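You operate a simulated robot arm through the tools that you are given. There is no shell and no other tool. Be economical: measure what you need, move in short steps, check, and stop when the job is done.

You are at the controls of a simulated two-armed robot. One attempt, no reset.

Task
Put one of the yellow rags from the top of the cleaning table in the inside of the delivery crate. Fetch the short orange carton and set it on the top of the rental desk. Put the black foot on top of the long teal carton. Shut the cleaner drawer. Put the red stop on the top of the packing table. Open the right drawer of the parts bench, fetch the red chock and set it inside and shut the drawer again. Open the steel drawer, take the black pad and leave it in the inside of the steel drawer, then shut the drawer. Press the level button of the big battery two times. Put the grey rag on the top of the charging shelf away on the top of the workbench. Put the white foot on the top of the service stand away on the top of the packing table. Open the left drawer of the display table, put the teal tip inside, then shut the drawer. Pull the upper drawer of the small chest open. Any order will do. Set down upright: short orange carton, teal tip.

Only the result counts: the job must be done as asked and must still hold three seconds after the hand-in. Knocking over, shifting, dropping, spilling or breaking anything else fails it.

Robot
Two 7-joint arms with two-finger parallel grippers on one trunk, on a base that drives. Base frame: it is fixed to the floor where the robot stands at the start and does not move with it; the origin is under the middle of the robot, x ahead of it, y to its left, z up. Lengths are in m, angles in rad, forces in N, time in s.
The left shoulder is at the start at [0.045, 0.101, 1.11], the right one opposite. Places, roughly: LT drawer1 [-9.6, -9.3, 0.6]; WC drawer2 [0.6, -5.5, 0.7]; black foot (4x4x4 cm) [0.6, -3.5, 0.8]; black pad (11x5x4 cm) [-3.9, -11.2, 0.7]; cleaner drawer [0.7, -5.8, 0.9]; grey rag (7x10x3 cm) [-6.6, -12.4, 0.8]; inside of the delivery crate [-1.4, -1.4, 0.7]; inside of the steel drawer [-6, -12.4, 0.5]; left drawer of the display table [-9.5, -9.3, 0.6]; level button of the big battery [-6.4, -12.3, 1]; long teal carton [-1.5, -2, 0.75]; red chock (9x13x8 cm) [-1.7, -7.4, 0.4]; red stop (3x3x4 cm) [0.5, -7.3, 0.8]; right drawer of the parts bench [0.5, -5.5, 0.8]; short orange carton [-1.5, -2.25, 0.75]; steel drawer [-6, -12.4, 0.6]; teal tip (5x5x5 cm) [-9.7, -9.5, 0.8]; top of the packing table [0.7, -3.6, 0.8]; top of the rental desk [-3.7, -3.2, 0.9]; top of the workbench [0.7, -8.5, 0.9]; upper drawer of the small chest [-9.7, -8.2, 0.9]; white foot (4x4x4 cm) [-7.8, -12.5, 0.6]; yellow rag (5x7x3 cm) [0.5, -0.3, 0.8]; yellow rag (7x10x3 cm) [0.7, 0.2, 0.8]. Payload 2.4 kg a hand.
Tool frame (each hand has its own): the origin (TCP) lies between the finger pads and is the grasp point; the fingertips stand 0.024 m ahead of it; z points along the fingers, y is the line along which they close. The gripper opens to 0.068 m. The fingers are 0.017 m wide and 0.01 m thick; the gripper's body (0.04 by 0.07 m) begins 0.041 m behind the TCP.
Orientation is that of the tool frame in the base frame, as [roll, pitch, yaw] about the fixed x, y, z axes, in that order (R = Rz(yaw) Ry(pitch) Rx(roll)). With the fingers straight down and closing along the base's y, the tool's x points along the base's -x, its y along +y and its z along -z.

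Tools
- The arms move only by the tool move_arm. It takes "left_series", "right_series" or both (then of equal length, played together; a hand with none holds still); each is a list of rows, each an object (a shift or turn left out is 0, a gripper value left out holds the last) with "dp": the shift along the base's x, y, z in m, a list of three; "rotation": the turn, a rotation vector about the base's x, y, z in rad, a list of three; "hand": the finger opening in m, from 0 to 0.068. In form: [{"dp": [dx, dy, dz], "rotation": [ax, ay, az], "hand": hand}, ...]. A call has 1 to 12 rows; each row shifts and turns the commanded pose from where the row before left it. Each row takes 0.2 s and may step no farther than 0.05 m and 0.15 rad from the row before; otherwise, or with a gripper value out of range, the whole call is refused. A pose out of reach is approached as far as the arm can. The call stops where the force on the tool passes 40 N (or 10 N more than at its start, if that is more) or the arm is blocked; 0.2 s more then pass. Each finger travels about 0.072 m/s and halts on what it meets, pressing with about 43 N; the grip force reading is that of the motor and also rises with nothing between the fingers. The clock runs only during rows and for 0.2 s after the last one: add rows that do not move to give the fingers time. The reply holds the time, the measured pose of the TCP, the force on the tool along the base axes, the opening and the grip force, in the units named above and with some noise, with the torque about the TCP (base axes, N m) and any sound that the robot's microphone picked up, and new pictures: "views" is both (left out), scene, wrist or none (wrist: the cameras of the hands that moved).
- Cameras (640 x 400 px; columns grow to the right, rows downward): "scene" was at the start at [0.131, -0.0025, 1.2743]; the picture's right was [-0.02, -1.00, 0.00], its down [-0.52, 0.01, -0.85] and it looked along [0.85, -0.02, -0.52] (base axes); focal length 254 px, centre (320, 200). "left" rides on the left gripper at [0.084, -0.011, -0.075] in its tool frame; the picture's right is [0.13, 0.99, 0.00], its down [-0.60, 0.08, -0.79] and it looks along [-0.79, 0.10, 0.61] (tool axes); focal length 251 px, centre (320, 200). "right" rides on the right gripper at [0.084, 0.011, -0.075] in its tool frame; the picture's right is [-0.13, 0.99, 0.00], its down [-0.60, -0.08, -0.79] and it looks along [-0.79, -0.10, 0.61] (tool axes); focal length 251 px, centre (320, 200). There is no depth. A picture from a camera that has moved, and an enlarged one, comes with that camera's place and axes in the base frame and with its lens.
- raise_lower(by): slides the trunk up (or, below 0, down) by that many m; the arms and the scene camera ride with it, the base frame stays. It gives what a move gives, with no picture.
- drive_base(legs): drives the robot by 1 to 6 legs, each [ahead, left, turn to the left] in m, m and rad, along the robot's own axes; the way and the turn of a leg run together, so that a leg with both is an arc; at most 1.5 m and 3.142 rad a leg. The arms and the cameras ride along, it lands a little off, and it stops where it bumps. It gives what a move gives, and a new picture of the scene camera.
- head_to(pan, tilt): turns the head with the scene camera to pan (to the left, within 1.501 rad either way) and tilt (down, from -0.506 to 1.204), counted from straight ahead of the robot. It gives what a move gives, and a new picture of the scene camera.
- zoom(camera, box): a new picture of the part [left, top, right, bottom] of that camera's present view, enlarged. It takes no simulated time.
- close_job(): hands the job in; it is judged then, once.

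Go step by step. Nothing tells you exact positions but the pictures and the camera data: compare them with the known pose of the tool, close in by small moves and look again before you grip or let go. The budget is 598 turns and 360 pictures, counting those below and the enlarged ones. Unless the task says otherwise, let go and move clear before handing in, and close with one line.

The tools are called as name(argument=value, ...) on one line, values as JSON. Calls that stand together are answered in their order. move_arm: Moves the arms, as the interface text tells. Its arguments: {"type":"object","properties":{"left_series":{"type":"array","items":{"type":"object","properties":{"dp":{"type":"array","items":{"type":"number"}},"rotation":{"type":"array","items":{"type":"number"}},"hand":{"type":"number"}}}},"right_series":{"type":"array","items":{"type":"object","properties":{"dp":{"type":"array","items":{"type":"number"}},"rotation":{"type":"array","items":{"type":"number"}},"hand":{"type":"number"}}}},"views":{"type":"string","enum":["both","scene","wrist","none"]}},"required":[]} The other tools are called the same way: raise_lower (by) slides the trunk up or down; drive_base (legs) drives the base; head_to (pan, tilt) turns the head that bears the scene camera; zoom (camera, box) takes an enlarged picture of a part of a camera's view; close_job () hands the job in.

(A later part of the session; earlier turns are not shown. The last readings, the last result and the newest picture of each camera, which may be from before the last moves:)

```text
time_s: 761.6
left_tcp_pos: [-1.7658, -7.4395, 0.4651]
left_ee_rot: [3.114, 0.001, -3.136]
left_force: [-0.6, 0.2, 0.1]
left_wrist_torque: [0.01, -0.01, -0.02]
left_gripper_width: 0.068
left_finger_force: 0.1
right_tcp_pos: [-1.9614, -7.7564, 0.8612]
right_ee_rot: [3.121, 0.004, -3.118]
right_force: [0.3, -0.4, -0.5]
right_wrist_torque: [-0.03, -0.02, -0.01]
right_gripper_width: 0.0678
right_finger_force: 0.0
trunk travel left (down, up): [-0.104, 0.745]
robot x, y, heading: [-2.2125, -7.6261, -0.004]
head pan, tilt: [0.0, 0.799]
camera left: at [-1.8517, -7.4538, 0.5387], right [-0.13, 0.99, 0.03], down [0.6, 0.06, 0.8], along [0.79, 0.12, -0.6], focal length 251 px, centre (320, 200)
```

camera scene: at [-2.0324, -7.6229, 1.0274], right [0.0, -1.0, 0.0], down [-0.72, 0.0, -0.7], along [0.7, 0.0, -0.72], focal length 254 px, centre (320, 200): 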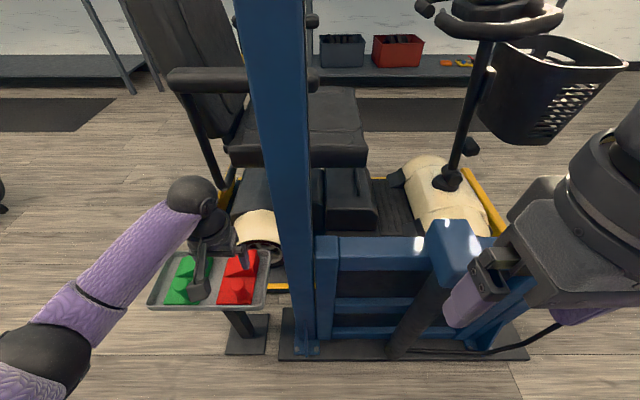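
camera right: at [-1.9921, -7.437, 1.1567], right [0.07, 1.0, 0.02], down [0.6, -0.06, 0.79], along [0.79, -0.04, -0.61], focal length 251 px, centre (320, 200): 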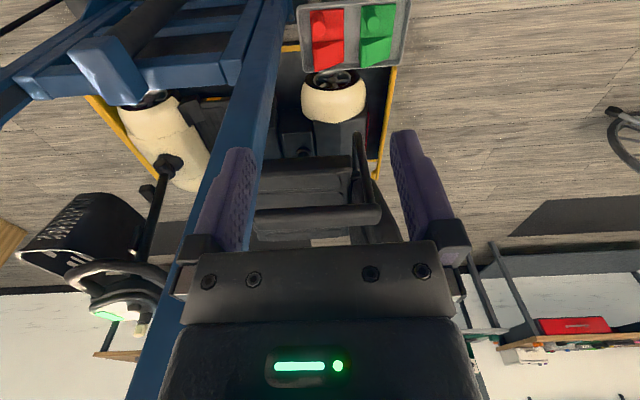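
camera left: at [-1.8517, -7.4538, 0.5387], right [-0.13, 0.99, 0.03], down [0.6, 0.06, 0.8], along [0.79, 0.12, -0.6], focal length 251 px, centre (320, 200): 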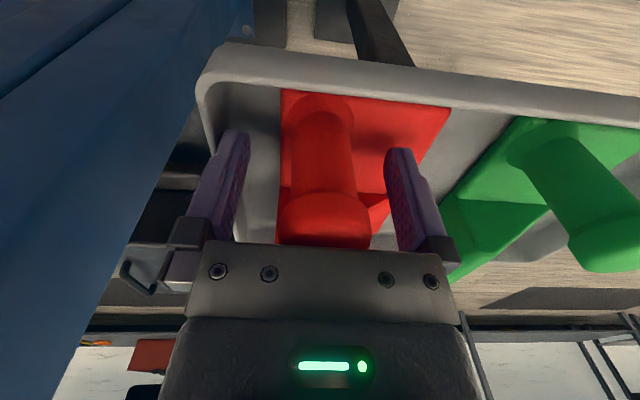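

The peg shaft is between the fingers below its flared head. Close.

move_arm(left_series=[{"hand": 0.0}, {"hand": 0.0}, {"hand": 0.0}, {"hand": 0.0}, {"hand": 0.0}], views="none")

move_arm(left_series=[{"dp": [0, 0, 0.02]}, {"dp": [0, 0, 0.03]}, {"dp": [0, 0, 0.05]}, {"dp": [0, 0, 0.05]}, {}])

```text
time_s: 762.8
left_tcp_pos: [-1.767, -7.4415, 0.4633]
left_ee_rot: [3.115, 0.005, -3.136]
left_force: [-0.1, -6.2, 3.7]
left_wrist_torque: [-0.44, 0.12, -0.06]
left_gripper_width: 0.0274
left_finger_force: 42.2
right_tcp_pos: [-1.9629, -7.7584, 0.861]
right_ee_rot: [3.121, 0.006, -3.119]
right_force: [0.3, 1.3, 0.6]
right_wrist_torque: [-0.02, 0.0, 0.02]
right_gripper_width: 0.0682
right_finger_force: 0.2
trunk travel left (down, up): [-0.104, 0.745]
robot x, y, heading: [-2.2129, -7.6221, -0.006]
head pan, tilt: [0.0, 0.799]
```

```text
time_s: 764.0
left_tcp_pos: [-1.7689, -7.4415, 0.6136]
left_ee_rot: [3.113, 0.001, -3.135]
left_force: [-1.3, -0.4, -3.2]
left_wrist_torque: [-0.04, 0.17, -0.02]
left_gripper_width: 0.0272
left_finger_force: 42.4
right_tcp_pos: [-1.9624, -7.7572, 0.8623]
right_ee_rot: [3.122, 0.004, -3.118]
right_force: [-0.1, 0.2, -0.1]
right_wrist_torque: [0.0, 0.03, 0.01]
right_gripper_width: 0.068
right_finger_force: 0.1
trunk travel left (down, up): [-0.104, 0.745]
robot x, y, heading: [-2.2111, -7.6207, -0.0]
head pan, tilt: [0.0, 0.799]
camera scene: at [-2.0323, -7.6228, 1.0273], right [0.0, -1.0, 0.0], down [-0.72, 0.0, -0.7], along [0.7, 0.0, -0.72], focal length 254 px, centre (320, 200)
camera left: at [-1.8527, -7.4546, 0.6881], right [-0.13, 0.99, 0.03], down [0.6, 0.06, 0.8], along [0.79, 0.12, -0.6], focal length 251 px, centre (320, 200)
```

scene: 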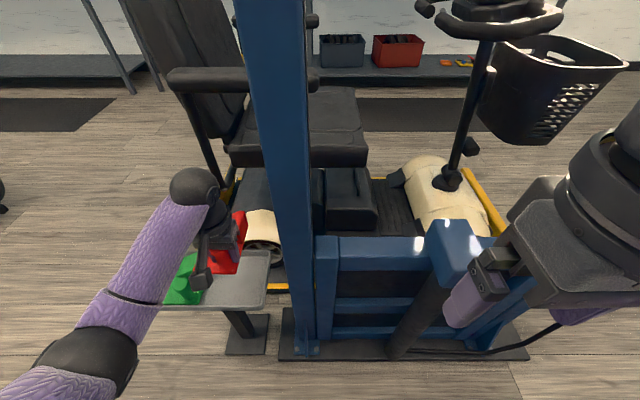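
left: 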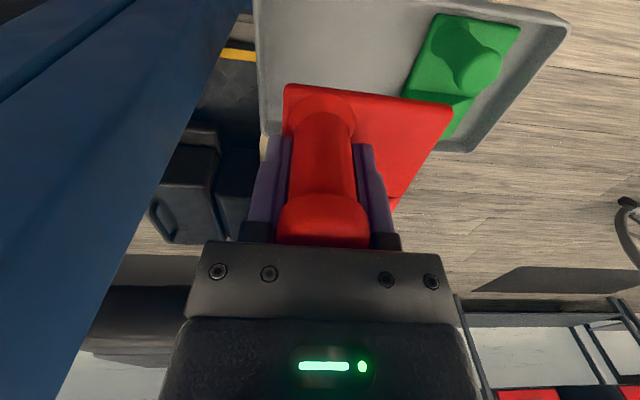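

The chock is held by its peg. I back away, rise, and return to the parts bench.

move_arm(left_series=[{"dp": [0, 0, 0.04]}, {"dp": [0, 0, 0.04]}], views="none")

drive_base(legs=[[-0.4, 0, 0]])

raise_lower(by=0.22)

drive_base(legs=[[0, 1.05, 0], [1.1, 0, 0], [1.2, 0, 0]])

```text
time_s: 764.6
left_tcp_pos: [-1.7673, -7.4407, 0.6936]
left_ee_rot: [3.114, 0.0, -3.136]
left_force: [1.0, 0.1, -4.2]
left_wrist_torque: [-0.05, 0.16, -0.01]
left_gripper_width: 0.0274
left_finger_force: 41.8
right_tcp_pos: [-1.9617, -7.7573, 0.8611]
right_ee_rot: [3.121, 0.002, -3.119]
right_force: [0.0, -0.5, -0.5]
right_wrist_torque: [0.01, 0.0, -0.02]
right_gripper_width: 0.0678
right_finger_force: 0.1
trunk travel left (down, up): [-0.104, 0.745]
robot x, y, heading: [-2.2121, -7.6202, 0.002]
head pan, tilt: [0.0, 0.799]
```

```text
time_s: 767.1
left_tcp_pos: [-2.1702, -7.4377, 0.6933]
left_ee_rot: [3.116, 0.002, -3.126]
left_force: [0.1, -0.5, -3.9]
left_wrist_torque: [-0.04, 0.14, 0.01]
left_gripper_width: 0.0272
left_finger_force: 42.0
right_tcp_pos: [-2.362, -7.7554, 0.8611]
right_ee_rot: [3.121, 0.004, -3.108]
right_force: [0.2, 0.2, -0.1]
right_wrist_torque: [0.02, 0.03, 0.02]
right_gripper_width: 0.0682
right_finger_force: 0.0
trunk travel left (down, up): [-0.104, 0.745]
robot x, y, heading: [-2.6121, -7.6222, 0.009]
head pan, tilt: [0.0, 0.799]
camera scene: at [-2.4328, -7.6225, 1.0273], right [0.01, -1.0, 0.0], down [-0.72, -0.01, -0.7], along [0.7, 0.01, -0.72], focal length 254 px, centre (320, 200)
```

scene: 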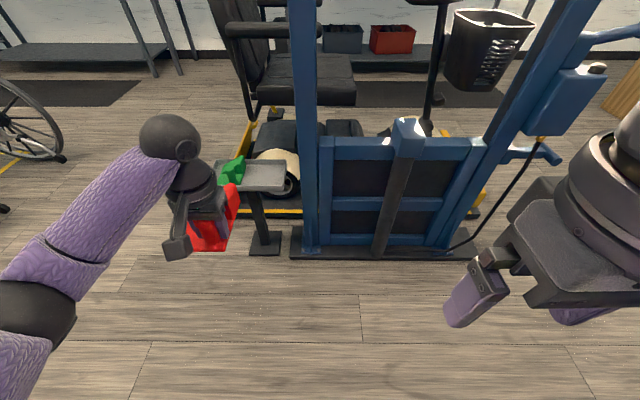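

```text
time_s: 769.4
left_tcp_pos: [-2.169, -7.4378, 0.9135]
left_ee_rot: [3.115, 0.002, -3.127]
left_force: [-0.1, 0.6, -3.8]
left_wrist_torque: [-0.08, 0.16, 0.03]
left_gripper_width: 0.0274
left_finger_force: 42.4
right_tcp_pos: [-2.3612, -7.7555, 1.0797]
right_ee_rot: [3.12, 0.003, -3.108]
right_force: [0.4, -0.3, 0.5]
right_wrist_torque: [0.0, -0.01, -0.01]
right_gripper_width: 0.0681
right_finger_force: 0.0
trunk travel left (down, up): [-0.324, 0.525]
robot x, y, heading: [-2.6136, -7.6234, 0.008]
head pan, tilt: [0.0, 0.799]
```

```text
time_s: 785.7
left_tcp_pos: [0.1462, -6.4414, 0.9137]
left_ee_rot: [3.115, 0.002, 3.126]
left_force: [-0.6, -0.4, -3.1]
left_wrist_torque: [-0.04, 0.22, -0.01]
left_gripper_width: 0.0274
left_finger_force: 42.3
right_tcp_pos: [-0.0558, -6.753, 1.0808]
right_ee_rot: [3.121, 0.004, -3.139]
right_force: [0.2, 0.2, 0.2]
right_wrist_torque: [0.01, 0.01, 0.0]
right_gripper_width: 0.0681
right_finger_force: 0.0
trunk travel left (down, up): [-0.324, 0.525]
robot x, y, heading: [-0.3033, -6.6119, -0.022]
head pan, tilt: [0.0, 0.799]
camera scene: at [-0.1798, -6.6166, 1.2519], right [-0.02, -1.0, 0.0], down [-0.72, 0.02, -0.7], along [0.7, -0.02, -0.72], focal length 254 px, centre (320, 200)
```

scene: 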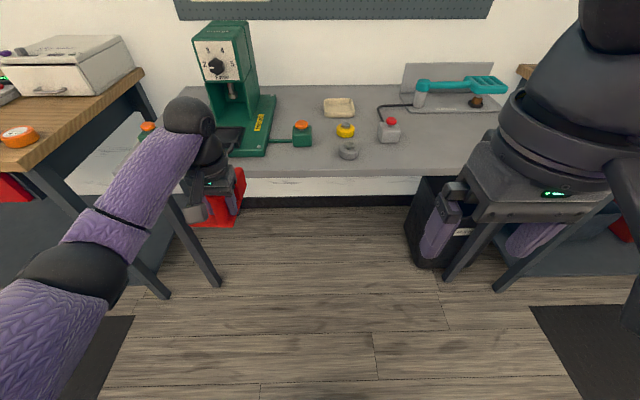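

Back at the workbenches. I slide along to the parts bench and turn the right gripper to point forward for its drawer handle ([0.342,-5.536,0.751]).

drive_base(legs=[[-0.12, 0, 0.022], [0, 0.7, 0], [0, 0.62, 0]])

move_arm(right_series=[{"dp": [0.02, 0, -0.01], "rotation": [-0.0863, -0.0863, 0.0863]}, {"dp": [0.02, -0.02, -0.01], "rotation": [-0.0863, -0.0863, 0.0863]}, {"dp": [0.02, -0.02, -0.02], "rotation": [-0.0863, -0.0863, 0.0863]}, {"dp": [0.02, -0.02, -0.02], "rotation": [-0.0863, -0.0863, 0.0863]}, {"dp": [0.02, -0.02, -0.02], "rotation": [-0.0863, -0.0863, 0.0863]}, {"dp": [0.02, -0.02, 0], "rotation": [-0.0863, -0.0863, 0.0863]}, {"rotation": [-0.0863, -0.0863, 0.0863]}, {"rotation": [-0.0863, -0.0863, 0.0863]}, {"rotation": [-0.0863, -0.0863, 0.0863]}, {"rotation": [-0.0863, -0.0863, 0.0863]}, {"rotation": [-0.0863, -0.0863, 0.0863]}, {"rotation": [-0.0863, -0.0863, 0.0863]}], views="none")

move_arm(right_series=[{"rotation": [-0.0863, -0.0863, 0.0863]}, {"rotation": [-0.0863, -0.0863, 0.0863]}, {}])

```text
time_s: 793.5
left_tcp_pos: [0.0312, -5.0979, 0.9131]
left_ee_rot: [3.115, 0.001, -3.141]
left_force: [0.6, -0.2, -3.8]
left_wrist_torque: [-0.05, 0.15, 0.02]
left_gripper_width: 0.0275
left_finger_force: 42.4
right_tcp_pos: [-0.1639, -5.4121, 1.0805]
right_ee_rot: [3.12, 0.002, -3.124]
right_force: [0.6, 0.3, 0.1]
right_wrist_torque: [0.0, -0.02, 0.06]
right_gripper_width: 0.0679
right_finger_force: 0.0
trunk travel left (down, up): [-0.324, 0.525]
robot x, y, heading: [-0.4162, -5.277, -0.005]
head pan, tilt: [0.0, 0.799]
camera scene: at [-0.2907, -5.2778, 1.2519], right [-0.01, -1.0, 0.0], down [-0.72, 0.0, -0.7], along [0.7, 0.0, -0.72], focal length 254 px, centre (320, 200)
```

scene: 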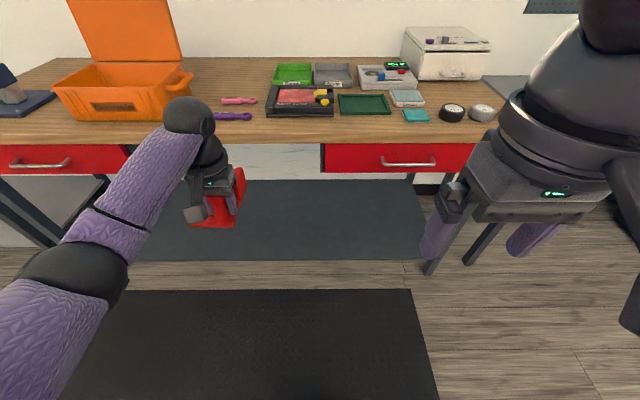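

```text
time_s: 796.1
left_tcp_pos: [0.0325, -5.0972, 0.912]
left_ee_rot: [3.115, 0.003, -3.141]
left_force: [-0.2, 0.0, -2.9]
left_wrist_torque: [-0.02, 0.1, -0.03]
left_gripper_width: 0.0274
left_finger_force: 41.4
right_tcp_pos: [-0.0389, -5.5082, 1.0011]
right_ee_rot: [-2.064, 0.281, -2.02]
right_force: [-0.9, 0.4, -0.8]
right_wrist_torque: [-0.01, 0.01, 0.01]
right_gripper_width: 0.0681
right_finger_force: 0.1
right hand out of reach, approached as far as the arm can: row 10, 11, 12
trunk travel left (down, up): [-0.324, 0.525]
robot x, y, heading: [-0.4127, -5.2758, -0.005]
head pan, tilt: [0.0, 0.799]
```

```text
time_s: 796.9
left_tcp_pos: [0.0316, -5.0973, 0.9129]
left_ee_rot: [3.115, 0.001, -3.141]
left_force: [1.6, 0.0, -3.5]
left_wrist_torque: [-0.05, 0.16, -0.01]
left_gripper_width: 0.0271
left_finger_force: 42.0
right_tcp_pos: [-0.0385, -5.5093, 1.0007]
right_ee_rot: [-2.065, 0.28, -2.022]
right_force: [-1.1, -0.5, -0.4]
right_wrist_torque: [-0.02, -0.05, 0.0]
right_gripper_width: 0.0681
right_finger_force: 0.1
right hand out of reach, approached as far as the arm can: row 1, 2
trunk travel left (down, up): [-0.324, 0.525]
robot x, y, heading: [-0.4126, -5.277, -0.006]
head pan, tilt: [0.0, 0.799]
camera scene: at [-0.2908, -5.278, 1.2519], right [-0.01, -1.0, 0.0], down [-0.72, 0.0, -0.7], along [0.7, 0.0, -0.72], focal length 254 px, centre (320, 200)
camera right: at [-0.1398, -5.5567, 1.0021], right [-0.26, 0.54, -0.8], down [-0.4, 0.7, 0.6], along [0.88, 0.47, 0.03], focal length 251 px, centre (320, 200)
```

scene: 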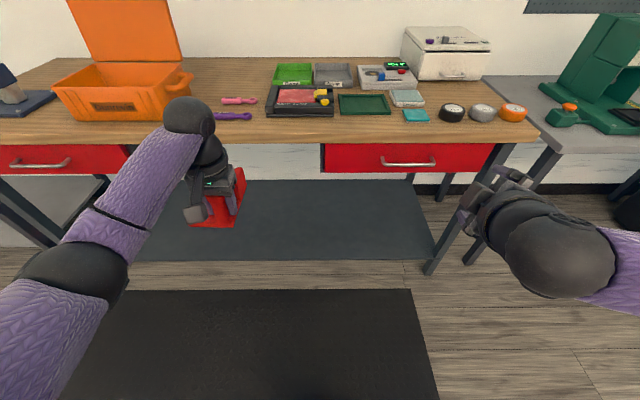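
right: 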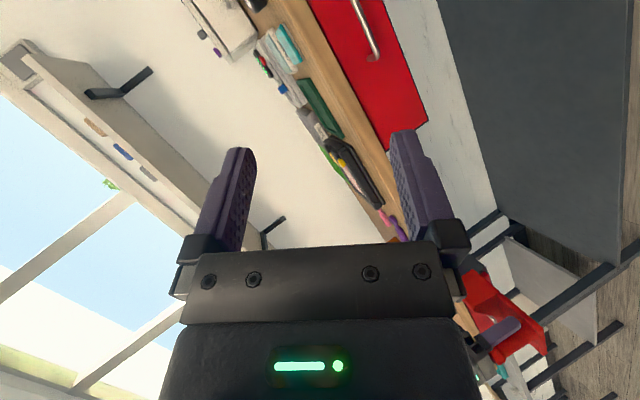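

move_arm(right_series=[{"dp": [0.02, 0, -0.02]}, {"dp": [0.02, 0, -0.02]}, {"dp": [0, -0.02, 0]}, {}], views="none")

```text
time_s: 797.9
left_tcp_pos: [0.0318, -5.0981, 0.9129]
left_ee_rot: [3.116, 0.002, 3.141]
left_force: [0.0, 0.5, -3.7]
left_wrist_torque: [-0.06, 0.18, 0.01]
left_gripper_width: 0.0273
left_finger_force: 42.3
right_tcp_pos: [-0.0161, -5.512, 0.9785]
right_ee_rot: [-2.067, 0.281, -2.025]
right_force: [0.4, -0.1, -0.4]
right_wrist_torque: [0.01, -0.02, 0.01]
right_gripper_width: 0.068
right_finger_force: 0.0
right hand out of reach, approached as far as the arm can: row 1, 2
trunk travel left (down, up): [-0.324, 0.525]
robot x, y, heading: [-0.414, -5.2759, -0.006]
head pan, tilt: [0.0, 0.799]
```

move_arm(right_series=[{"dp": [0.02, -0.02, -0.02], "rotation": [-0.0863, -0.0863, 0.0863]}, {"dp": [0.02, -0.01, -0.02], "rotation": [-0.0863, -0.0863, 0.0863]}, {"dp": [0.0, 0, -0.0], "rotation": [-0.0863, -0.0863, 0.0863]}, {"rotation": [-0.0863, -0.0863, 0.0863]}, {}], views="wrist")

```text
time_s: 799.1
left_tcp_pos: [0.031, -5.0972, 0.9137]
left_ee_rot: [3.115, 0.001, 3.14]
left_force: [0.4, 0.0, -2.3]
left_wrist_torque: [-0.06, 0.14, 0.02]
left_gripper_width: 0.0273
left_finger_force: 42.1
right_tcp_pos: [0.0119, -5.4859, 1.1156]
right_ee_rot: [-1.716, 0.073, -1.649]
right_force: [0.5, 0.7, -0.1]
right_wrist_torque: [0.0, 0.02, -0.01]
right_gripper_width: 0.0684
right_finger_force: 0.0
right hand out of reach, approached as far as the arm can: row 1, 2, 3, 4
trunk travel left (down, up): [-0.324, 0.525]
robot x, y, heading: [-0.4166, -5.2772, -0.011]
head pan, tilt: [0.0, 0.799]
camera right: at [-0.0682, -5.5624, 1.1098], right [-0.13, 0.21, -0.97], down [-0.73, 0.65, 0.24], along [0.68, 0.73, 0.07], focal length 251 px, centre (320, 200)
```

right: 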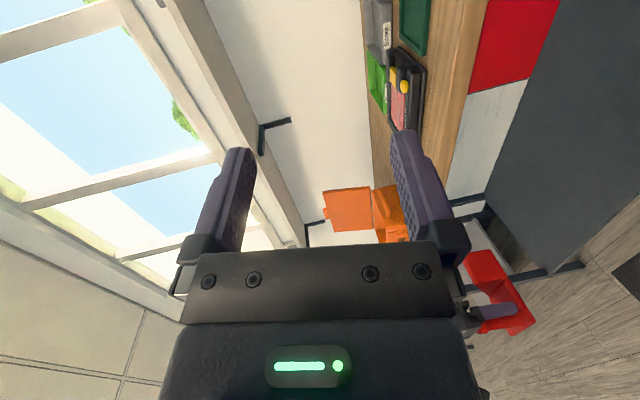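

The right gripper now points forward at shoulder height. I lower the trunk fully so it comes level with the handle.

raise_lower(by=-0.32)

move_arm(right_series=[{"dp": [0, 0, -0.02]}, {"dp": [0, 0, -0.02]}, {}])

```text
time_s: 802.3
left_tcp_pos: [0.0323, -5.0976, 0.5922]
left_ee_rot: [3.115, 0.003, 3.14]
left_force: [0.3, 0.1, -2.9]
left_wrist_torque: [-0.05, 0.13, 0.01]
left_gripper_width: 0.0275
left_finger_force: 42.3
right_tcp_pos: [0.0664, -5.4849, 0.6811]
right_ee_rot: [-2.007, 0.052, -1.668]
right_force: [0.2, -0.3, 0.2]
right_wrist_torque: [-0.01, 0.01, -0.04]
right_gripper_width: 0.068
right_finger_force: 0.0
trunk travel left (down, up): [-0.004, 0.845]
robot x, y, heading: [-0.4164, -5.2787, -0.005]
head pan, tilt: [0.0, 0.799]
```

```text
time_s: 803.1
left_tcp_pos: [0.0318, -5.098, 0.5928]
left_ee_rot: [3.116, 0.001, 3.141]
left_force: [-0.3, 0.2, -3.0]
left_wrist_torque: [-0.06, 0.2, -0.02]
left_gripper_width: 0.0278
left_finger_force: 42.1
right_tcp_pos: [0.0663, -5.4855, 0.681]
right_ee_rot: [-2.006, 0.05, -1.667]
right_force: [-0.3, 0.4, 0.1]
right_wrist_torque: [-0.04, 0.01, 0.0]
right_gripper_width: 0.0679
right_finger_force: 0.1
right hand out of reach, approached as far as the arm can: row 1, 2
trunk travel left (down, up): [-0.004, 0.845]
robot x, y, heading: [-0.4136, -5.2786, -0.002]
head pan, tilt: [0.0, 0.799]
camera scene: at [-0.1974, -5.2786, 0.9227], right [-0.01, -1.0, 0.0], down [-0.72, 0.0, -0.7], along [0.7, 0.0, -0.72], focal length 254 px, centre (320, 200)
camera right: at [-0.0128, -5.5627, 0.6982], right [-0.4, 0.21, -0.89], down [-0.63, 0.65, 0.44], along [0.67, 0.73, -0.12], focal length 251 px, centre (320, 200)
```

scene: 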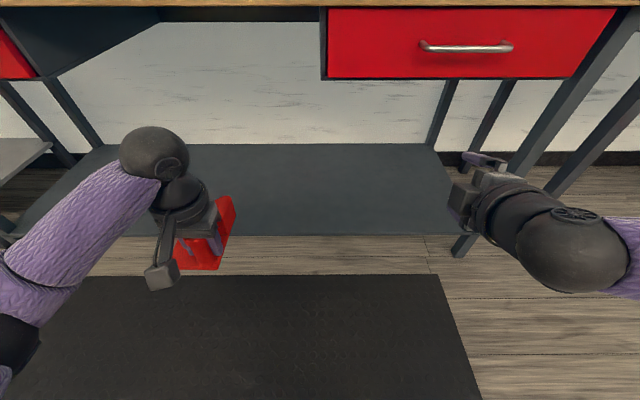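
right: 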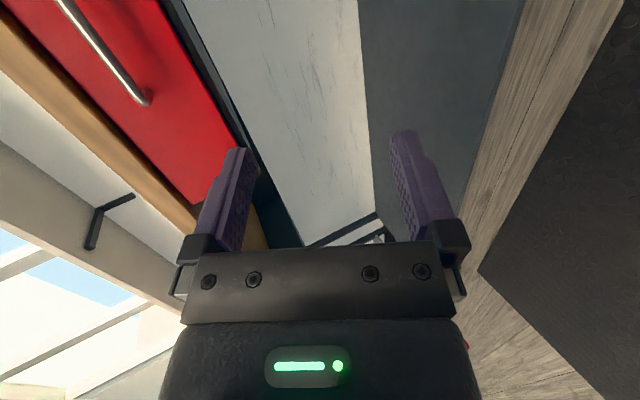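

Refined triangulation puts the handle at [0.323,-5.541,0.779]. The right gripper points forward and 25° down, closing in the vertical plane: good. I pull the chock hand back, rise 0.1 and advance.

move_arm(left_series=[{"dp": [-0.04, 0.02, 0.02]}, {"dp": [-0.04, 0.02, 0.02]}, {"dp": [-0.04, 0.02, 0]}, {}], right_series=[{"hand": 0.048}, {}, {}, {}], views="none")

raise_lower(by=0.105)

drive_base(legs=[[0, -0.056, 0], [0.17, 0, 0]])

move_arm(right_series=[{}], views="wrist")

```text
time_s: 804.1
left_tcp_pos: [-0.0891, -5.035, 0.6326]
left_ee_rot: [3.113, 0.003, 3.141]
left_force: [0.3, -0.4, -2.3]
left_wrist_torque: [-0.03, 0.13, 0.02]
left_gripper_width: 0.0274
left_finger_force: 42.1
right_tcp_pos: [0.0652, -5.4855, 0.6819]
right_ee_rot: [-2.006, 0.051, -1.666]
right_force: [0.8, 0.1, 0.3]
right_wrist_torque: [0.01, 0.02, 0.01]
right_gripper_width: 0.048
right_finger_force: 0.0
trunk travel left (down, up): [-0.004, 0.845]
robot x, y, heading: [-0.4124, -5.2748, -0.007]
head pan, tilt: [0.0, 0.799]
```

```text
time_s: 805.5
left_tcp_pos: [-0.0884, -5.0377, 0.7378]
left_ee_rot: [3.116, 0.002, -3.14]
left_force: [0.3, 0.2, -3.8]
left_wrist_torque: [-0.05, 0.19, 0.0]
left_gripper_width: 0.0274
left_finger_force: 42.0
right_tcp_pos: [0.0661, -5.4847, 0.7858]
right_ee_rot: [-2.008, 0.052, -1.665]
right_force: [0.0, 0.5, 0.6]
right_wrist_torque: [0.01, 0.01, 0.03]
right_gripper_width: 0.0478
right_finger_force: 0.1
trunk travel left (down, up): [-0.109, 0.74]
robot x, y, heading: [-0.4136, -5.2756, -0.009]
head pan, tilt: [0.0, 0.799]
```

```text
time_s: 807.5
left_tcp_pos: [0.0814, -5.0949, 0.7378]
left_ee_rot: [3.115, 0.002, 3.141]
left_force: [-0.7, 0.3, -2.8]
left_wrist_torque: [-0.08, 0.14, -0.01]
left_gripper_width: 0.0277
left_finger_force: 42.2
right_tcp_pos: [0.2355, -5.5429, 0.7856]
right_ee_rot: [-2.009, 0.051, -1.667]
right_force: [0.5, 0.3, -0.1]
right_wrist_torque: [-0.01, 0.0, -0.01]
right_gripper_width: 0.0481
right_finger_force: 0.1
trunk travel left (down, up): [-0.109, 0.74]
robot x, y, heading: [-0.243, -5.332, -0.008]
head pan, tilt: [0.0, 0.799]
camera scene: at [-0.0658, -5.3363, 1.0325], right [-0.01, -1.0, 0.0], down [-0.72, 0.0, -0.7], along [0.7, 0.0, -0.72], focal length 254 px, centre (320, 200)
```

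scene: 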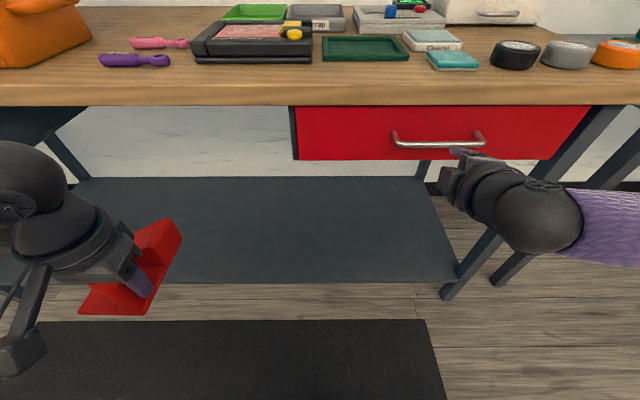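

```text
time_s: 807.9
left_tcp_pos: [0.0809, -5.0942, 0.7375]
left_ee_rot: [3.115, 0.002, 3.141]
left_force: [0.0, 0.8, -3.1]
left_wrist_torque: [-0.05, 0.14, -0.01]
left_gripper_width: 0.0274
left_finger_force: 41.4
right_tcp_pos: [0.2362, -5.5436, 0.7858]
right_ee_rot: [-2.007, 0.05, -1.667]
right_force: [0.6, 0.5, -0.5]
right_wrist_torque: [-0.02, -0.03, 0.01]
right_gripper_width: 0.048
right_finger_force: 0.0
trunk travel left (down, up): [-0.109, 0.74]
robot x, y, heading: [-0.2425, -5.3367, -0.006]
head pan, tilt: [0.0, 0.799]
camera right: at [0.1568, -5.6202, 0.8028], right [-0.4, 0.21, -0.89], down [-0.63, 0.65, 0.44], along [0.67, 0.73, -0.12], focal length 251 px, centre (320, 200)
```

right: 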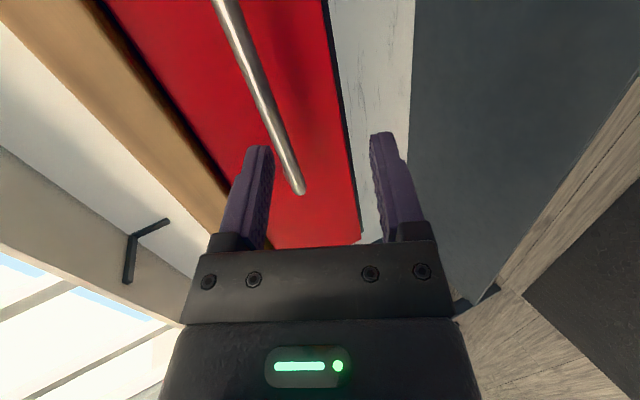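

drive_base(legs=[[0.05, 0, 0]])

move_arm(right_series=[{}], views="wrist")

```text
time_s: 808.8
left_tcp_pos: [0.13, -5.0951, 0.737]
left_ee_rot: [3.115, 0.003, -3.141]
left_force: [0.4, 0.8, -3.0]
left_wrist_torque: [0.0, 0.14, 0.0]
left_gripper_width: 0.0274
left_finger_force: 42.4
right_tcp_pos: [0.2841, -5.5422, 0.7859]
right_ee_rot: [-2.006, 0.049, -1.667]
right_force: [0.1, 0.1, -0.2]
right_wrist_torque: [0.02, 0.0, 0.0]
right_gripper_width: 0.0478
right_finger_force: 0.2
trunk travel left (down, up): [-0.109, 0.74]
robot x, y, heading: [-0.1977, -5.3346, -0.002]
head pan, tilt: [0.0, 0.799]
camera scene: at [-0.0176, -5.3365, 1.0325], right [-0.01, -1.0, 0.0], down [-0.72, 0.0, -0.7], along [0.7, 0.0, -0.72], focal length 254 px, centre (320, 200)
```

scene: 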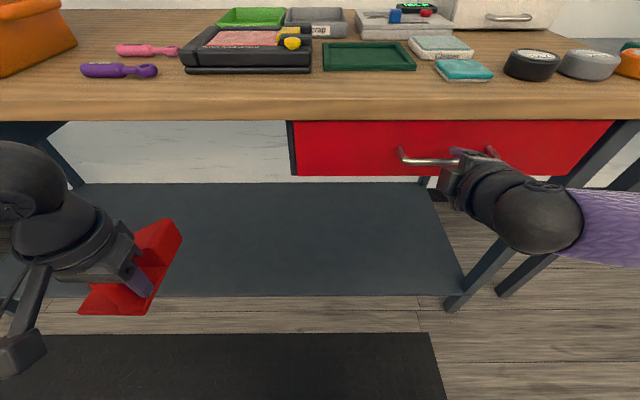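

```text
time_s: 809.2
left_tcp_pos: [0.1301, -5.0948, 0.7381]
left_ee_rot: [3.115, 0.001, 3.141]
left_force: [0.3, 0.9, -3.6]
left_wrist_torque: [-0.03, 0.17, -0.03]
left_gripper_width: 0.0273
left_finger_force: 42.5
right_tcp_pos: [0.2839, -5.5431, 0.7853]
right_ee_rot: [-2.006, 0.051, -1.666]
right_force: [0.6, -0.2, 0.7]
right_wrist_torque: [0.01, 0.01, -0.01]
right_gripper_width: 0.0482
right_finger_force: 0.0
trunk travel left (down, up): [-0.109, 0.74]
robot x, y, heading: [-0.1933, -5.3343, -0.003]
head pan, tilt: [0.0, 0.799]
camera right: at [0.2051, -5.6204, 0.8028], right [-0.4, 0.21, -0.89], down [-0.63, 0.65, 0.44], along [0.67, 0.73, -0.12], focal length 251 px, centre (320, 200)
```

right: 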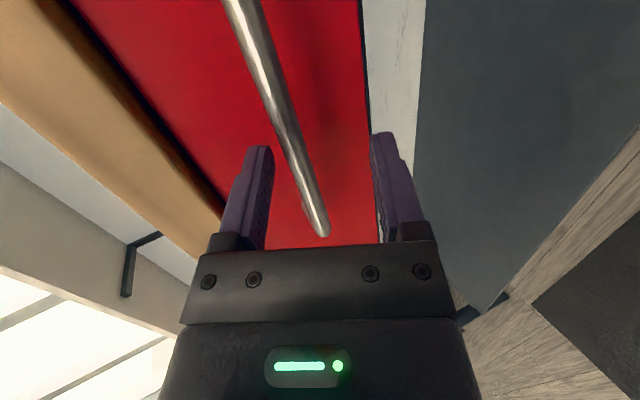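

move_arm(right_series=[{"dp": [0.01, 0, 0.005]}, {"dp": [0.01, 0, 0]}, {"dp": [0.008, 0, 0]}, {}], views="wrist")

```text
time_s: 810.2
left_tcp_pos: [0.1268, -5.0949, 0.7398]
left_ee_rot: [3.116, 0.007, 3.141]
left_force: [0.1, 0.8, -3.7]
left_wrist_torque: [-0.03, 0.16, -0.01]
left_gripper_width: 0.0273
left_finger_force: 42.0
right_tcp_pos: [0.3069, -5.5437, 0.7923]
right_ee_rot: [-2.001, 0.052, -1.666]
right_force: [-37.7, 1.3, 8.5]
right_wrist_torque: [0.01, -1.01, 0.18]
right_gripper_width: 0.0418
right_finger_force: 0.0
trunk travel left (down, up): [-0.109, 0.74]
robot x, y, heading: [-0.2002, -5.3356, -0.006]
head pan, tilt: [0.0, 0.799]
camera right: at [0.2291, -5.6207, 0.8097], right [-0.4, 0.21, -0.89], down [-0.63, 0.64, 0.43], along [0.67, 0.73, -0.12], focal length 251 px, centre (320, 200)
```

right: 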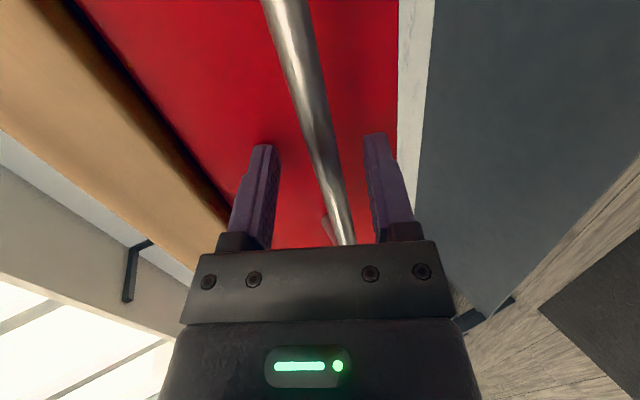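

The bar lies between the fingers (upper tip touching the face). Ease back a little and close.

move_arm(right_series=[{"dp": [-0.006, 0, 0], "hand": 0.03}, {"hand": 0}, {"hand": 0}, {"hand": 0}, {"hand": 0}], views="wrist")

```text
time_s: 811.4
left_tcp_pos: [0.1297, -5.0952, 0.737]
left_ee_rot: [3.115, 0.001, -3.14]
left_force: [0.6, -0.3, -3.0]
left_wrist_torque: [-0.06, 0.11, 0.02]
left_gripper_width: 0.0274
left_finger_force: 41.9
right_tcp_pos: [0.3063, -5.541, 0.7891]
right_ee_rot: [-2.013, 0.051, -1.667]
right_force: [-4.5, 4.9, -23.3]
right_wrist_torque: [-0.68, 0.05, 0.09]
right_gripper_width: 0.0135
right_finger_force: 32.6
trunk travel left (down, up): [-0.109, 0.74]
robot x, y, heading: [-0.1965, -5.3403, 0.002]
head pan, tilt: [0.0, 0.799]
camera right: at [0.2276, -5.6202, 0.8064], right [-0.4, 0.21, -0.89], down [-0.63, 0.64, 0.44], along [0.67, 0.73, -0.13], focal length 251 px, centre (320, 200)
```

right: 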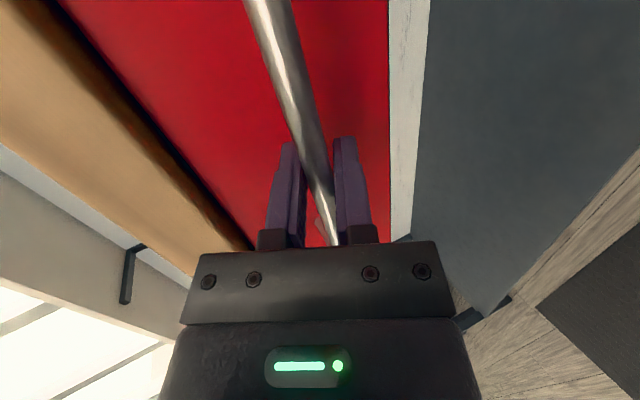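

Gripped. I pull by backing the base.

move_arm(right_series=[{"dp": [-0.01, 0, -0.004]}, {"dp": [-0.01, 0, 0]}, {}], views="none")

drive_base(legs=[[-0.12, 0, 0]])

```text
time_s: 812.2
left_tcp_pos: [0.1293, -5.0948, 0.7379]
left_ee_rot: [3.114, 0.003, 3.141]
left_force: [-0.7, -0.8, -3.4]
left_wrist_torque: [-0.07, 0.14, -0.01]
left_gripper_width: 0.0274
left_finger_force: 42.2
right_tcp_pos: [0.2844, -5.5432, 0.7883]
right_ee_rot: [-2.001, 0.051, -1.668]
right_force: [1.4, -6.7, 13.8]
right_wrist_torque: [-0.32, -0.02, 0.65]
right_gripper_width: 0.0132
right_finger_force: 33.1
trunk travel left (down, up): [-0.109, 0.74]
robot x, y, heading: [-0.1974, -5.3369, -0.007]
head pan, tilt: [0.0, 0.799]
```

```text
time_s: 813.8
left_tcp_pos: [0.0065, -5.0954, 0.7362]
left_ee_rot: [3.115, 0.001, 3.14]
left_force: [-0.8, -0.9, -3.4]
left_wrist_torque: [-0.02, 0.15, -0.02]
left_gripper_width: 0.0277
left_finger_force: 42.6
right_tcp_pos: [0.1629, -5.5432, 0.7889]
right_ee_rot: [-1.997, 0.05, -1.668]
right_force: [-1.5, -0.3, 2.7]
right_wrist_torque: [-0.5, -0.01, 0.46]
right_gripper_width: 0.013
right_finger_force: 33.0
trunk travel left (down, up): [-0.109, 0.74]
robot x, y, heading: [-0.3172, -5.3341, -0.006]
head pan, tilt: [0.0, 0.799]
stopped in leg 1: the force on the tool passed its limit at 42 N (the readings are from after the stop); the commanded pose is now the measured one
camera scene: at [-0.1399, -5.3361, 1.0323], right [-0.01, -1.0, 0.0], down [-0.72, 0.0, -0.7], along [0.7, 0.0, -0.72], focal length 254 px, centre (320, 200)
```

scene: 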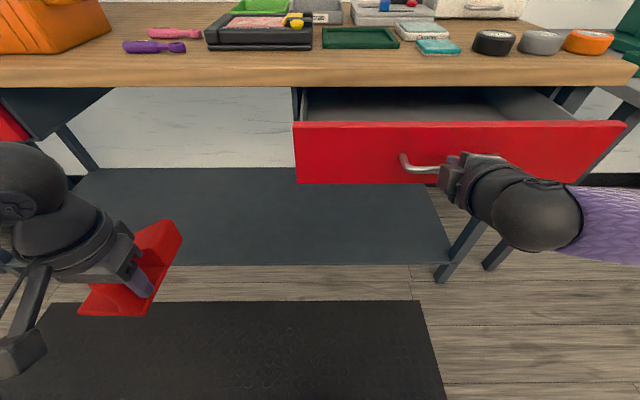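

drive_base(legs=[[-0.12, 0, 0]])

```text
time_s: 815.0
left_tcp_pos: [-0.1145, -5.0946, 0.7379]
left_ee_rot: [3.113, 0.001, -3.141]
left_force: [0.8, -0.8, -3.0]
left_wrist_torque: [-0.03, 0.17, -0.02]
left_gripper_width: 0.0273
left_finger_force: 42.1
right_tcp_pos: [0.041, -5.5431, 0.7891]
right_ee_rot: [-1.999, 0.051, -1.67]
right_force: [-1.8, -9.5, 4.8]
right_wrist_torque: [-0.65, -0.02, 0.03]
right_gripper_width: 0.0131
right_finger_force: 33.1
trunk travel left (down, up): [-0.109, 0.74]
robot x, y, heading: [-0.4369, -5.3344, -0.01]
head pan, tilt: [0.0, 0.799]
camera scene: at [-0.2621, -5.336, 1.0326], right [-0.01, -1.0, 0.0], down [-0.72, 0.0, -0.7], along [0.7, 0.0, -0.72], focal length 254 px, centre (320, 200)
```

scene: 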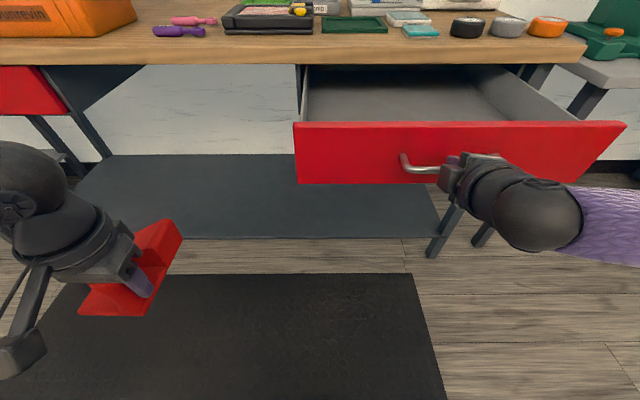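

The drawer is open 0.27 m (inside z≈0.73–0.84). I release, back away, tuck the right hand, and bring the chock over.

move_arm(right_series=[{"hand": 0.048}, {"hand": 0.048}, {"hand": 0.048}, {}], views="none")

drive_base(legs=[[-0.12, 0, 0]])

move_arm(right_series=[{"dp": [-0.04, 0, 0.02]}, {"dp": [-0.04, 0, 0.02]}, {"dp": [-0.03, 0, 0.02]}, {}], views="none")

raise_lower(by=0.2)

```text
time_s: 816.0
left_tcp_pos: [-0.1144, -5.0943, 0.7381]
left_ee_rot: [3.115, 0.0, -3.141]
left_force: [-0.4, -0.6, -3.7]
left_wrist_torque: [-0.07, 0.14, -0.02]
left_gripper_width: 0.0275
left_finger_force: 42.2
right_tcp_pos: [0.0411, -5.5419, 0.7885]
right_ee_rot: [-1.998, 0.051, -1.674]
right_force: [-1.2, -0.7, -0.7]
right_wrist_torque: [0.02, -0.03, -0.04]
right_gripper_width: 0.047
right_finger_force: 0.0
trunk travel left (down, up): [-0.109, 0.74]
robot x, y, heading: [-0.443, -5.3321, 0.001]
head pan, tilt: [0.0, 0.799]
```

```text
time_s: 817.3
left_tcp_pos: [-0.2348, -5.0928, 0.738]
left_ee_rot: [3.115, 0.0, 3.141]
left_force: [0.5, -0.1, -4.1]
left_wrist_torque: [0.0, 0.14, -0.02]
left_gripper_width: 0.0274
left_finger_force: 42.2
right_tcp_pos: [-0.079, -5.5422, 0.7886]
right_ee_rot: [-2.0, 0.05, -1.674]
right_force: [0.2, 0.4, -0.2]
right_wrist_torque: [0.0, 0.01, 0.0]
right_gripper_width: 0.0479
right_finger_force: 0.1
trunk travel left (down, up): [-0.109, 0.74]
robot x, y, heading: [-0.5609, -5.3323, -0.012]
head pan, tilt: [0.0, 0.799]
camera scene: at [-0.3823, -5.3349, 1.0325], right [-0.01, -1.0, 0.0], down [-0.72, 0.01, -0.7], along [0.7, -0.01, -0.72], focal length 254 px, centre (320, 200)
```

scene: 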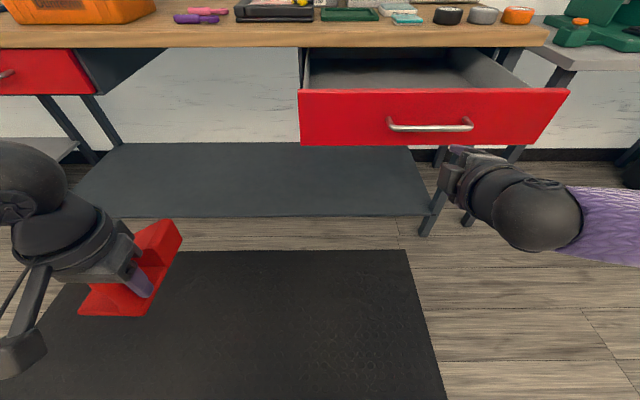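

```text
time_s: 818.3
left_tcp_pos: [-0.2349, -5.0939, 0.7382]
left_ee_rot: [3.114, 0.0, 3.141]
left_force: [0.5, 0.7, -3.2]
left_wrist_torque: [-0.04, 0.17, -0.01]
left_gripper_width: 0.0274
left_finger_force: 42.4
right_tcp_pos: [-0.137, -5.5466, 0.8431]
right_ee_rot: [-2.0, 0.052, -1.675]
right_force: [-0.1, -0.3, 0.7]
right_wrist_torque: [-0.01, -0.03, -0.03]
right_gripper_width: 0.0478
right_finger_force: 0.1
right hand out of reach, approached as far as the arm can: row 2, 3
trunk travel left (down, up): [-0.109, 0.74]
robot x, y, heading: [-0.5597, -5.3316, -0.008]
head pan, tilt: [0.0, 0.799]
```

```text
time_s: 820.4
left_tcp_pos: [-0.2357, -5.0936, 0.9366]
left_ee_rot: [3.115, -0.001, 3.139]
left_force: [0.6, -0.3, -3.1]
left_wrist_torque: [-0.02, 0.17, -0.03]
left_gripper_width: 0.0272
left_finger_force: 41.5
right_tcp_pos: [-0.1361, -5.5471, 1.0448]
right_ee_rot: [-1.998, 0.049, -1.676]
right_force: [-0.3, 0.0, 0.2]
right_wrist_torque: [-0.01, -0.03, -0.04]
right_gripper_width: 0.0479
right_finger_force: 0.0
trunk travel left (down, up): [-0.309, 0.54]
robot x, y, heading: [-0.5627, -5.3304, -0.01]
head pan, tilt: [0.0, 0.799]
```

drive_base(legs=[[0, -0.425, 0.01], [0.3, 0, 0]])

move_arm(left_series=[{"dp": [0.04, 0, 0.01]}, {"dp": [0.04, 0, 0]}, {"dp": [0.04, 0, 0]}, {}])

```text
time_s: 824.7
left_tcp_pos: [0.0642, -5.5199, 0.9373]
left_ee_rot: [3.115, -0.001, -3.137]
left_force: [-0.1, 0.3, -3.3]
left_wrist_torque: [-0.05, 0.16, -0.06]
left_gripper_width: 0.0277
left_finger_force: 42.2
right_tcp_pos: [0.1666, -5.9716, 1.0437]
right_ee_rot: [-1.998, 0.05, -1.667]
right_force: [0.3, -0.2, 0.0]
right_wrist_torque: [0.0, -0.02, 0.01]
right_gripper_width: 0.0479
right_finger_force: 0.0
trunk travel left (down, up): [-0.309, 0.54]
robot x, y, heading: [-0.2562, -5.7592, -0.002]
head pan, tilt: [0.0, 0.799]
camera scene: at [-0.134, -5.7607, 1.2367], right [0.0, -1.0, 0.0], down [-0.72, 0.0, -0.7], along [0.7, 0.0, -0.72], focal length 254 px, centre (320, 200)
```

scene: 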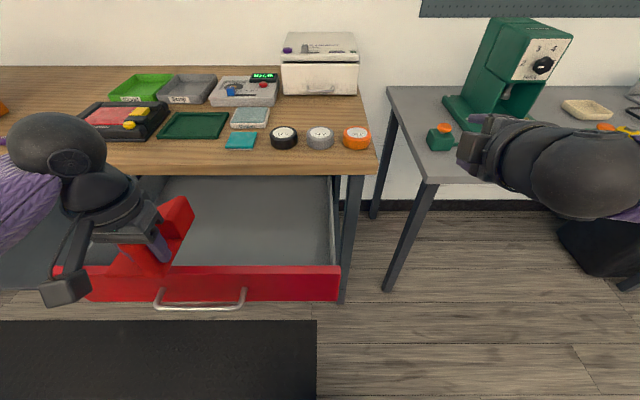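

```text
time_s: 825.7
left_tcp_pos: [0.185, -5.5231, 0.9486]
left_ee_rot: [3.116, 0.0, -3.139]
left_force: [-0.5, -0.3, -3.2]
left_wrist_torque: [-0.05, 0.17, 0.04]
left_gripper_width: 0.0273
left_finger_force: 41.7
right_tcp_pos: [0.1651, -5.9709, 1.0448]
right_ee_rot: [-2.0, 0.051, -1.667]
right_force: [0.1, 0.4, 0.0]
right_wrist_torque: [-0.02, -0.02, -0.01]
right_gripper_width: 0.0479
right_finger_force: 0.1
trunk travel left (down, up): [-0.309, 0.54]
robot x, y, heading: [-0.2626, -5.7568, -0.003]
head pan, tilt: [0.0, 0.799]
camera scene: at [-0.134, -5.7608, 1.2367], right [0.0, -1.0, 0.0], down [-0.72, 0.0, -0.7], along [0.7, 0.0, -0.72], focal length 254 px, centre (320, 200)
camera left: at [0.0999, -5.5364, 1.0222], right [-0.13, 0.99, 0.03], down [0.6, 0.06, 0.8], along [0.79, 0.12, -0.61], focal length 251 px, centre (320, 200)
```

scene: 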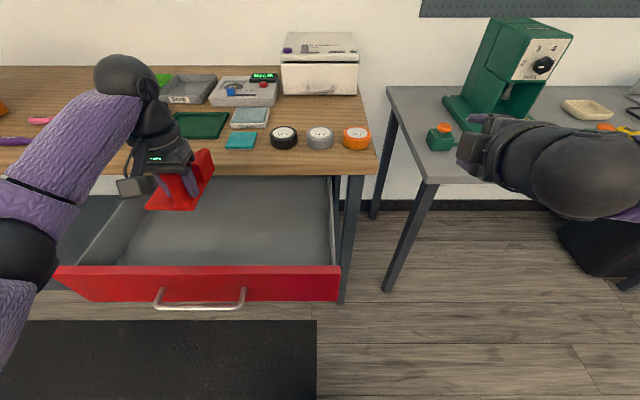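
left: 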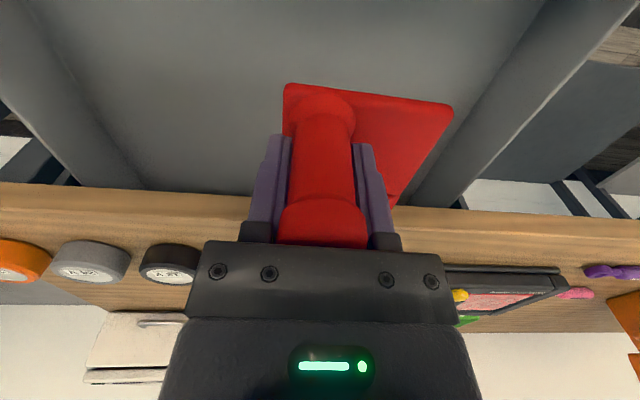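

move_arm(left_series=[{"dp": [0, 0, -0.04]}, {"dp": [0, 0, -0.04]}, {"dp": [0, 0, -0.03]}, {"dp": [0.02, 0, 0]}, {"dp": [0.015, 0, 0]}, {}])

```text
time_s: 827.1
left_tcp_pos: [0.2195, -5.5201, 0.8379]
left_ee_rot: [3.116, -0.001, -3.136]
left_force: [0.2, 0.1, -3.4]
left_wrist_torque: [-0.06, 0.17, 0.02]
left_gripper_width: 0.0273
left_finger_force: 42.2
right_tcp_pos: [0.1654, -5.9703, 1.0439]
right_ee_rot: [-1.998, 0.049, -1.668]
right_force: [-1.4, -0.7, 0.1]
right_wrist_torque: [0.0, 0.04, 0.0]
right_gripper_width: 0.0478
right_finger_force: 0.0
trunk travel left (down, up): [-0.309, 0.54]
robot x, y, heading: [-0.259, -5.7621, -0.003]
head pan, tilt: [0.0, 0.799]
camera scene: at [-0.134, -5.7607, 1.2367], right [0.0, -1.0, 0.0], down [-0.72, 0.0, -0.7], along [0.7, 0.0, -0.72], focal length 254 px, centre (320, 200)
camera left: at [0.1343, -5.5334, 0.9118], right [-0.13, 0.99, 0.03], down [0.6, 0.06, 0.8], along [0.79, 0.12, -0.61], focal length 251 px, centre (320, 200)
```

scene: 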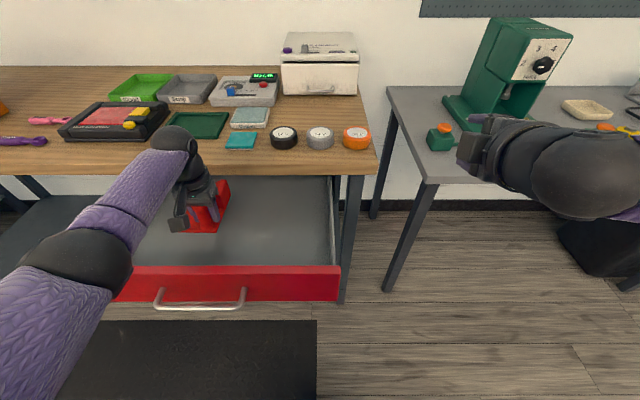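
left: 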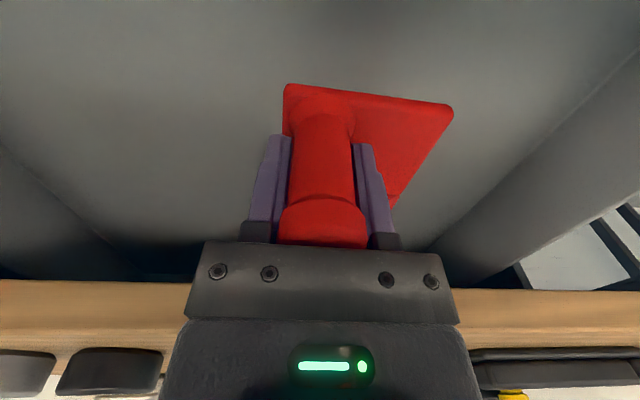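

move_arm(left_series=[{"dp": [0, 0, -0.015]}, {"dp": [0, 0, -0.012]}, {"dp": [0, 0, -0.008]}, {"dp": [0, 0, -0.008]}, {"dp": [0, 0, -0.008]}, {"dp": [0, 0, -0.008]}, {"dp": [0, 0, -0.008]}, {"dp": [0, 0, -0.008]}], views="wrist")

```text
time_s: 828.8
left_tcp_pos: [0.2187, -5.5191, 0.7768]
left_ee_rot: [3.114, 0.016, -3.138]
left_force: [1.3, -0.3, 21.1]
left_wrist_torque: [-0.46, 0.68, 0.02]
left_gripper_width: 0.0272
left_finger_force: 42.8
left hand out of reach, approached as far as the arm can: row 8
right_tcp_pos: [0.1639, -5.9715, 1.0449]
right_ee_rot: [-1.998, 0.052, -1.667]
right_force: [-0.4, 0.4, 0.7]
right_wrist_torque: [0.01, 0.01, 0.02]
right_gripper_width: 0.0481
right_finger_force: 0.1
trunk travel left (down, up): [-0.309, 0.54]
robot x, y, heading: [-0.2596, -5.7606, -0.003]
head pan, tilt: [0.0, 0.799]
stopped in row 8 (left hand): the force on the tool passed its limit at 49 N (the readings are from after the stop); the commanded pose is now the measured one
camera left: at [0.1336, -5.5331, 0.8499], right [-0.13, 0.99, 0.03], down [0.59, 0.06, 0.8], along [0.79, 0.12, -0.59], focal length 251 px, centre (320, 200)
```

left: 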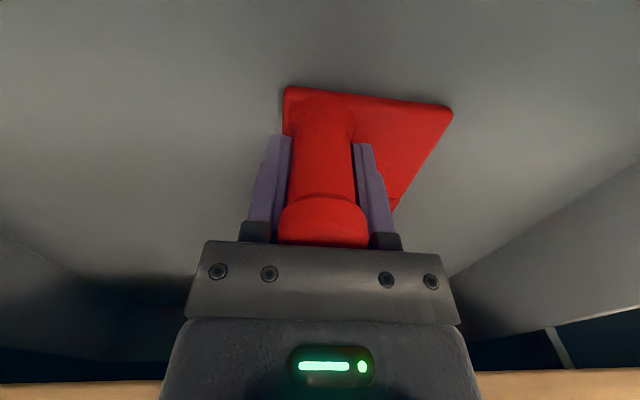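

Chock rests on the drawer floor. Release, lift straight up, and withdraw.

move_arm(left_series=[{"dp": [0, 0, 0.003]}, {"hand": 0.062}, {"hand": 0.062}, {"hand": 0.062}, {"hand": 0.062}, {"dp": [0, 0, 0.03]}, {"dp": [0, 0, 0.04]}, {"dp": [-0.01, 0, 0.04]}, {"dp": [-0.02, 0, 0.04]}, {"dp": [-0.02, 0, 0.04]}, {"dp": [0, 0, 0.03]}, {}])

```text
time_s: 831.4
left_tcp_pos: [0.1696, -5.5182, 0.9979]
left_ee_rot: [3.114, 0.007, -3.136]
left_force: [0.1, 0.4, -0.2]
left_wrist_torque: [0.0, -0.02, 0.0]
left_gripper_width: 0.0622
left_finger_force: 0.1
right_tcp_pos: [0.1644, -5.971, 1.0447]
right_ee_rot: [-1.999, 0.052, -1.666]
right_force: [0.2, 0.8, -0.4]
right_wrist_torque: [-0.01, -0.02, -0.02]
right_gripper_width: 0.048
right_finger_force: 0.1
trunk travel left (down, up): [-0.309, 0.54]
robot x, y, heading: [-0.2593, -5.7585, 0.001]
head pan, tilt: [0.0, 0.799]
camera scene: at [-0.1343, -5.7608, 1.2367], right [0.0, -1.0, 0.0], down [-0.72, 0.0, -0.7], along [0.7, 0.0, -0.72], focal length 254 px, centre (320, 200)
camera left: at [0.0844, -5.5318, 1.072], right [-0.13, 0.99, 0.03], down [0.6, 0.06, 0.8], along [0.79, 0.12, -0.6], focal length 251 px, centre (320, 200)
```

scene: 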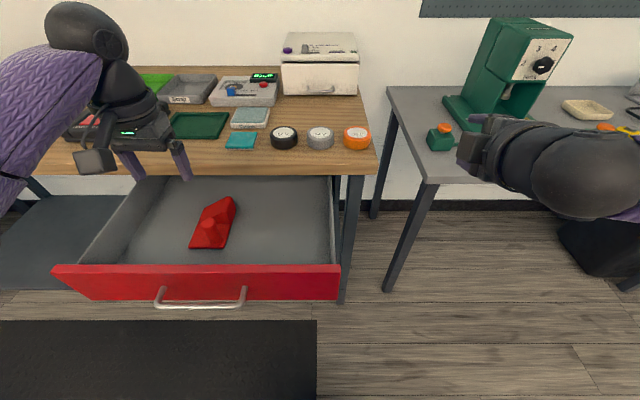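
left: 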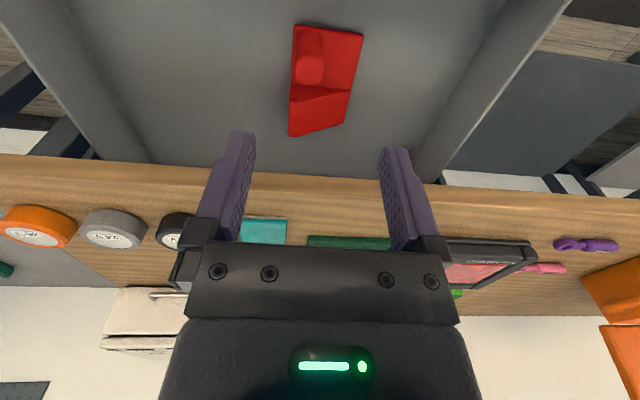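

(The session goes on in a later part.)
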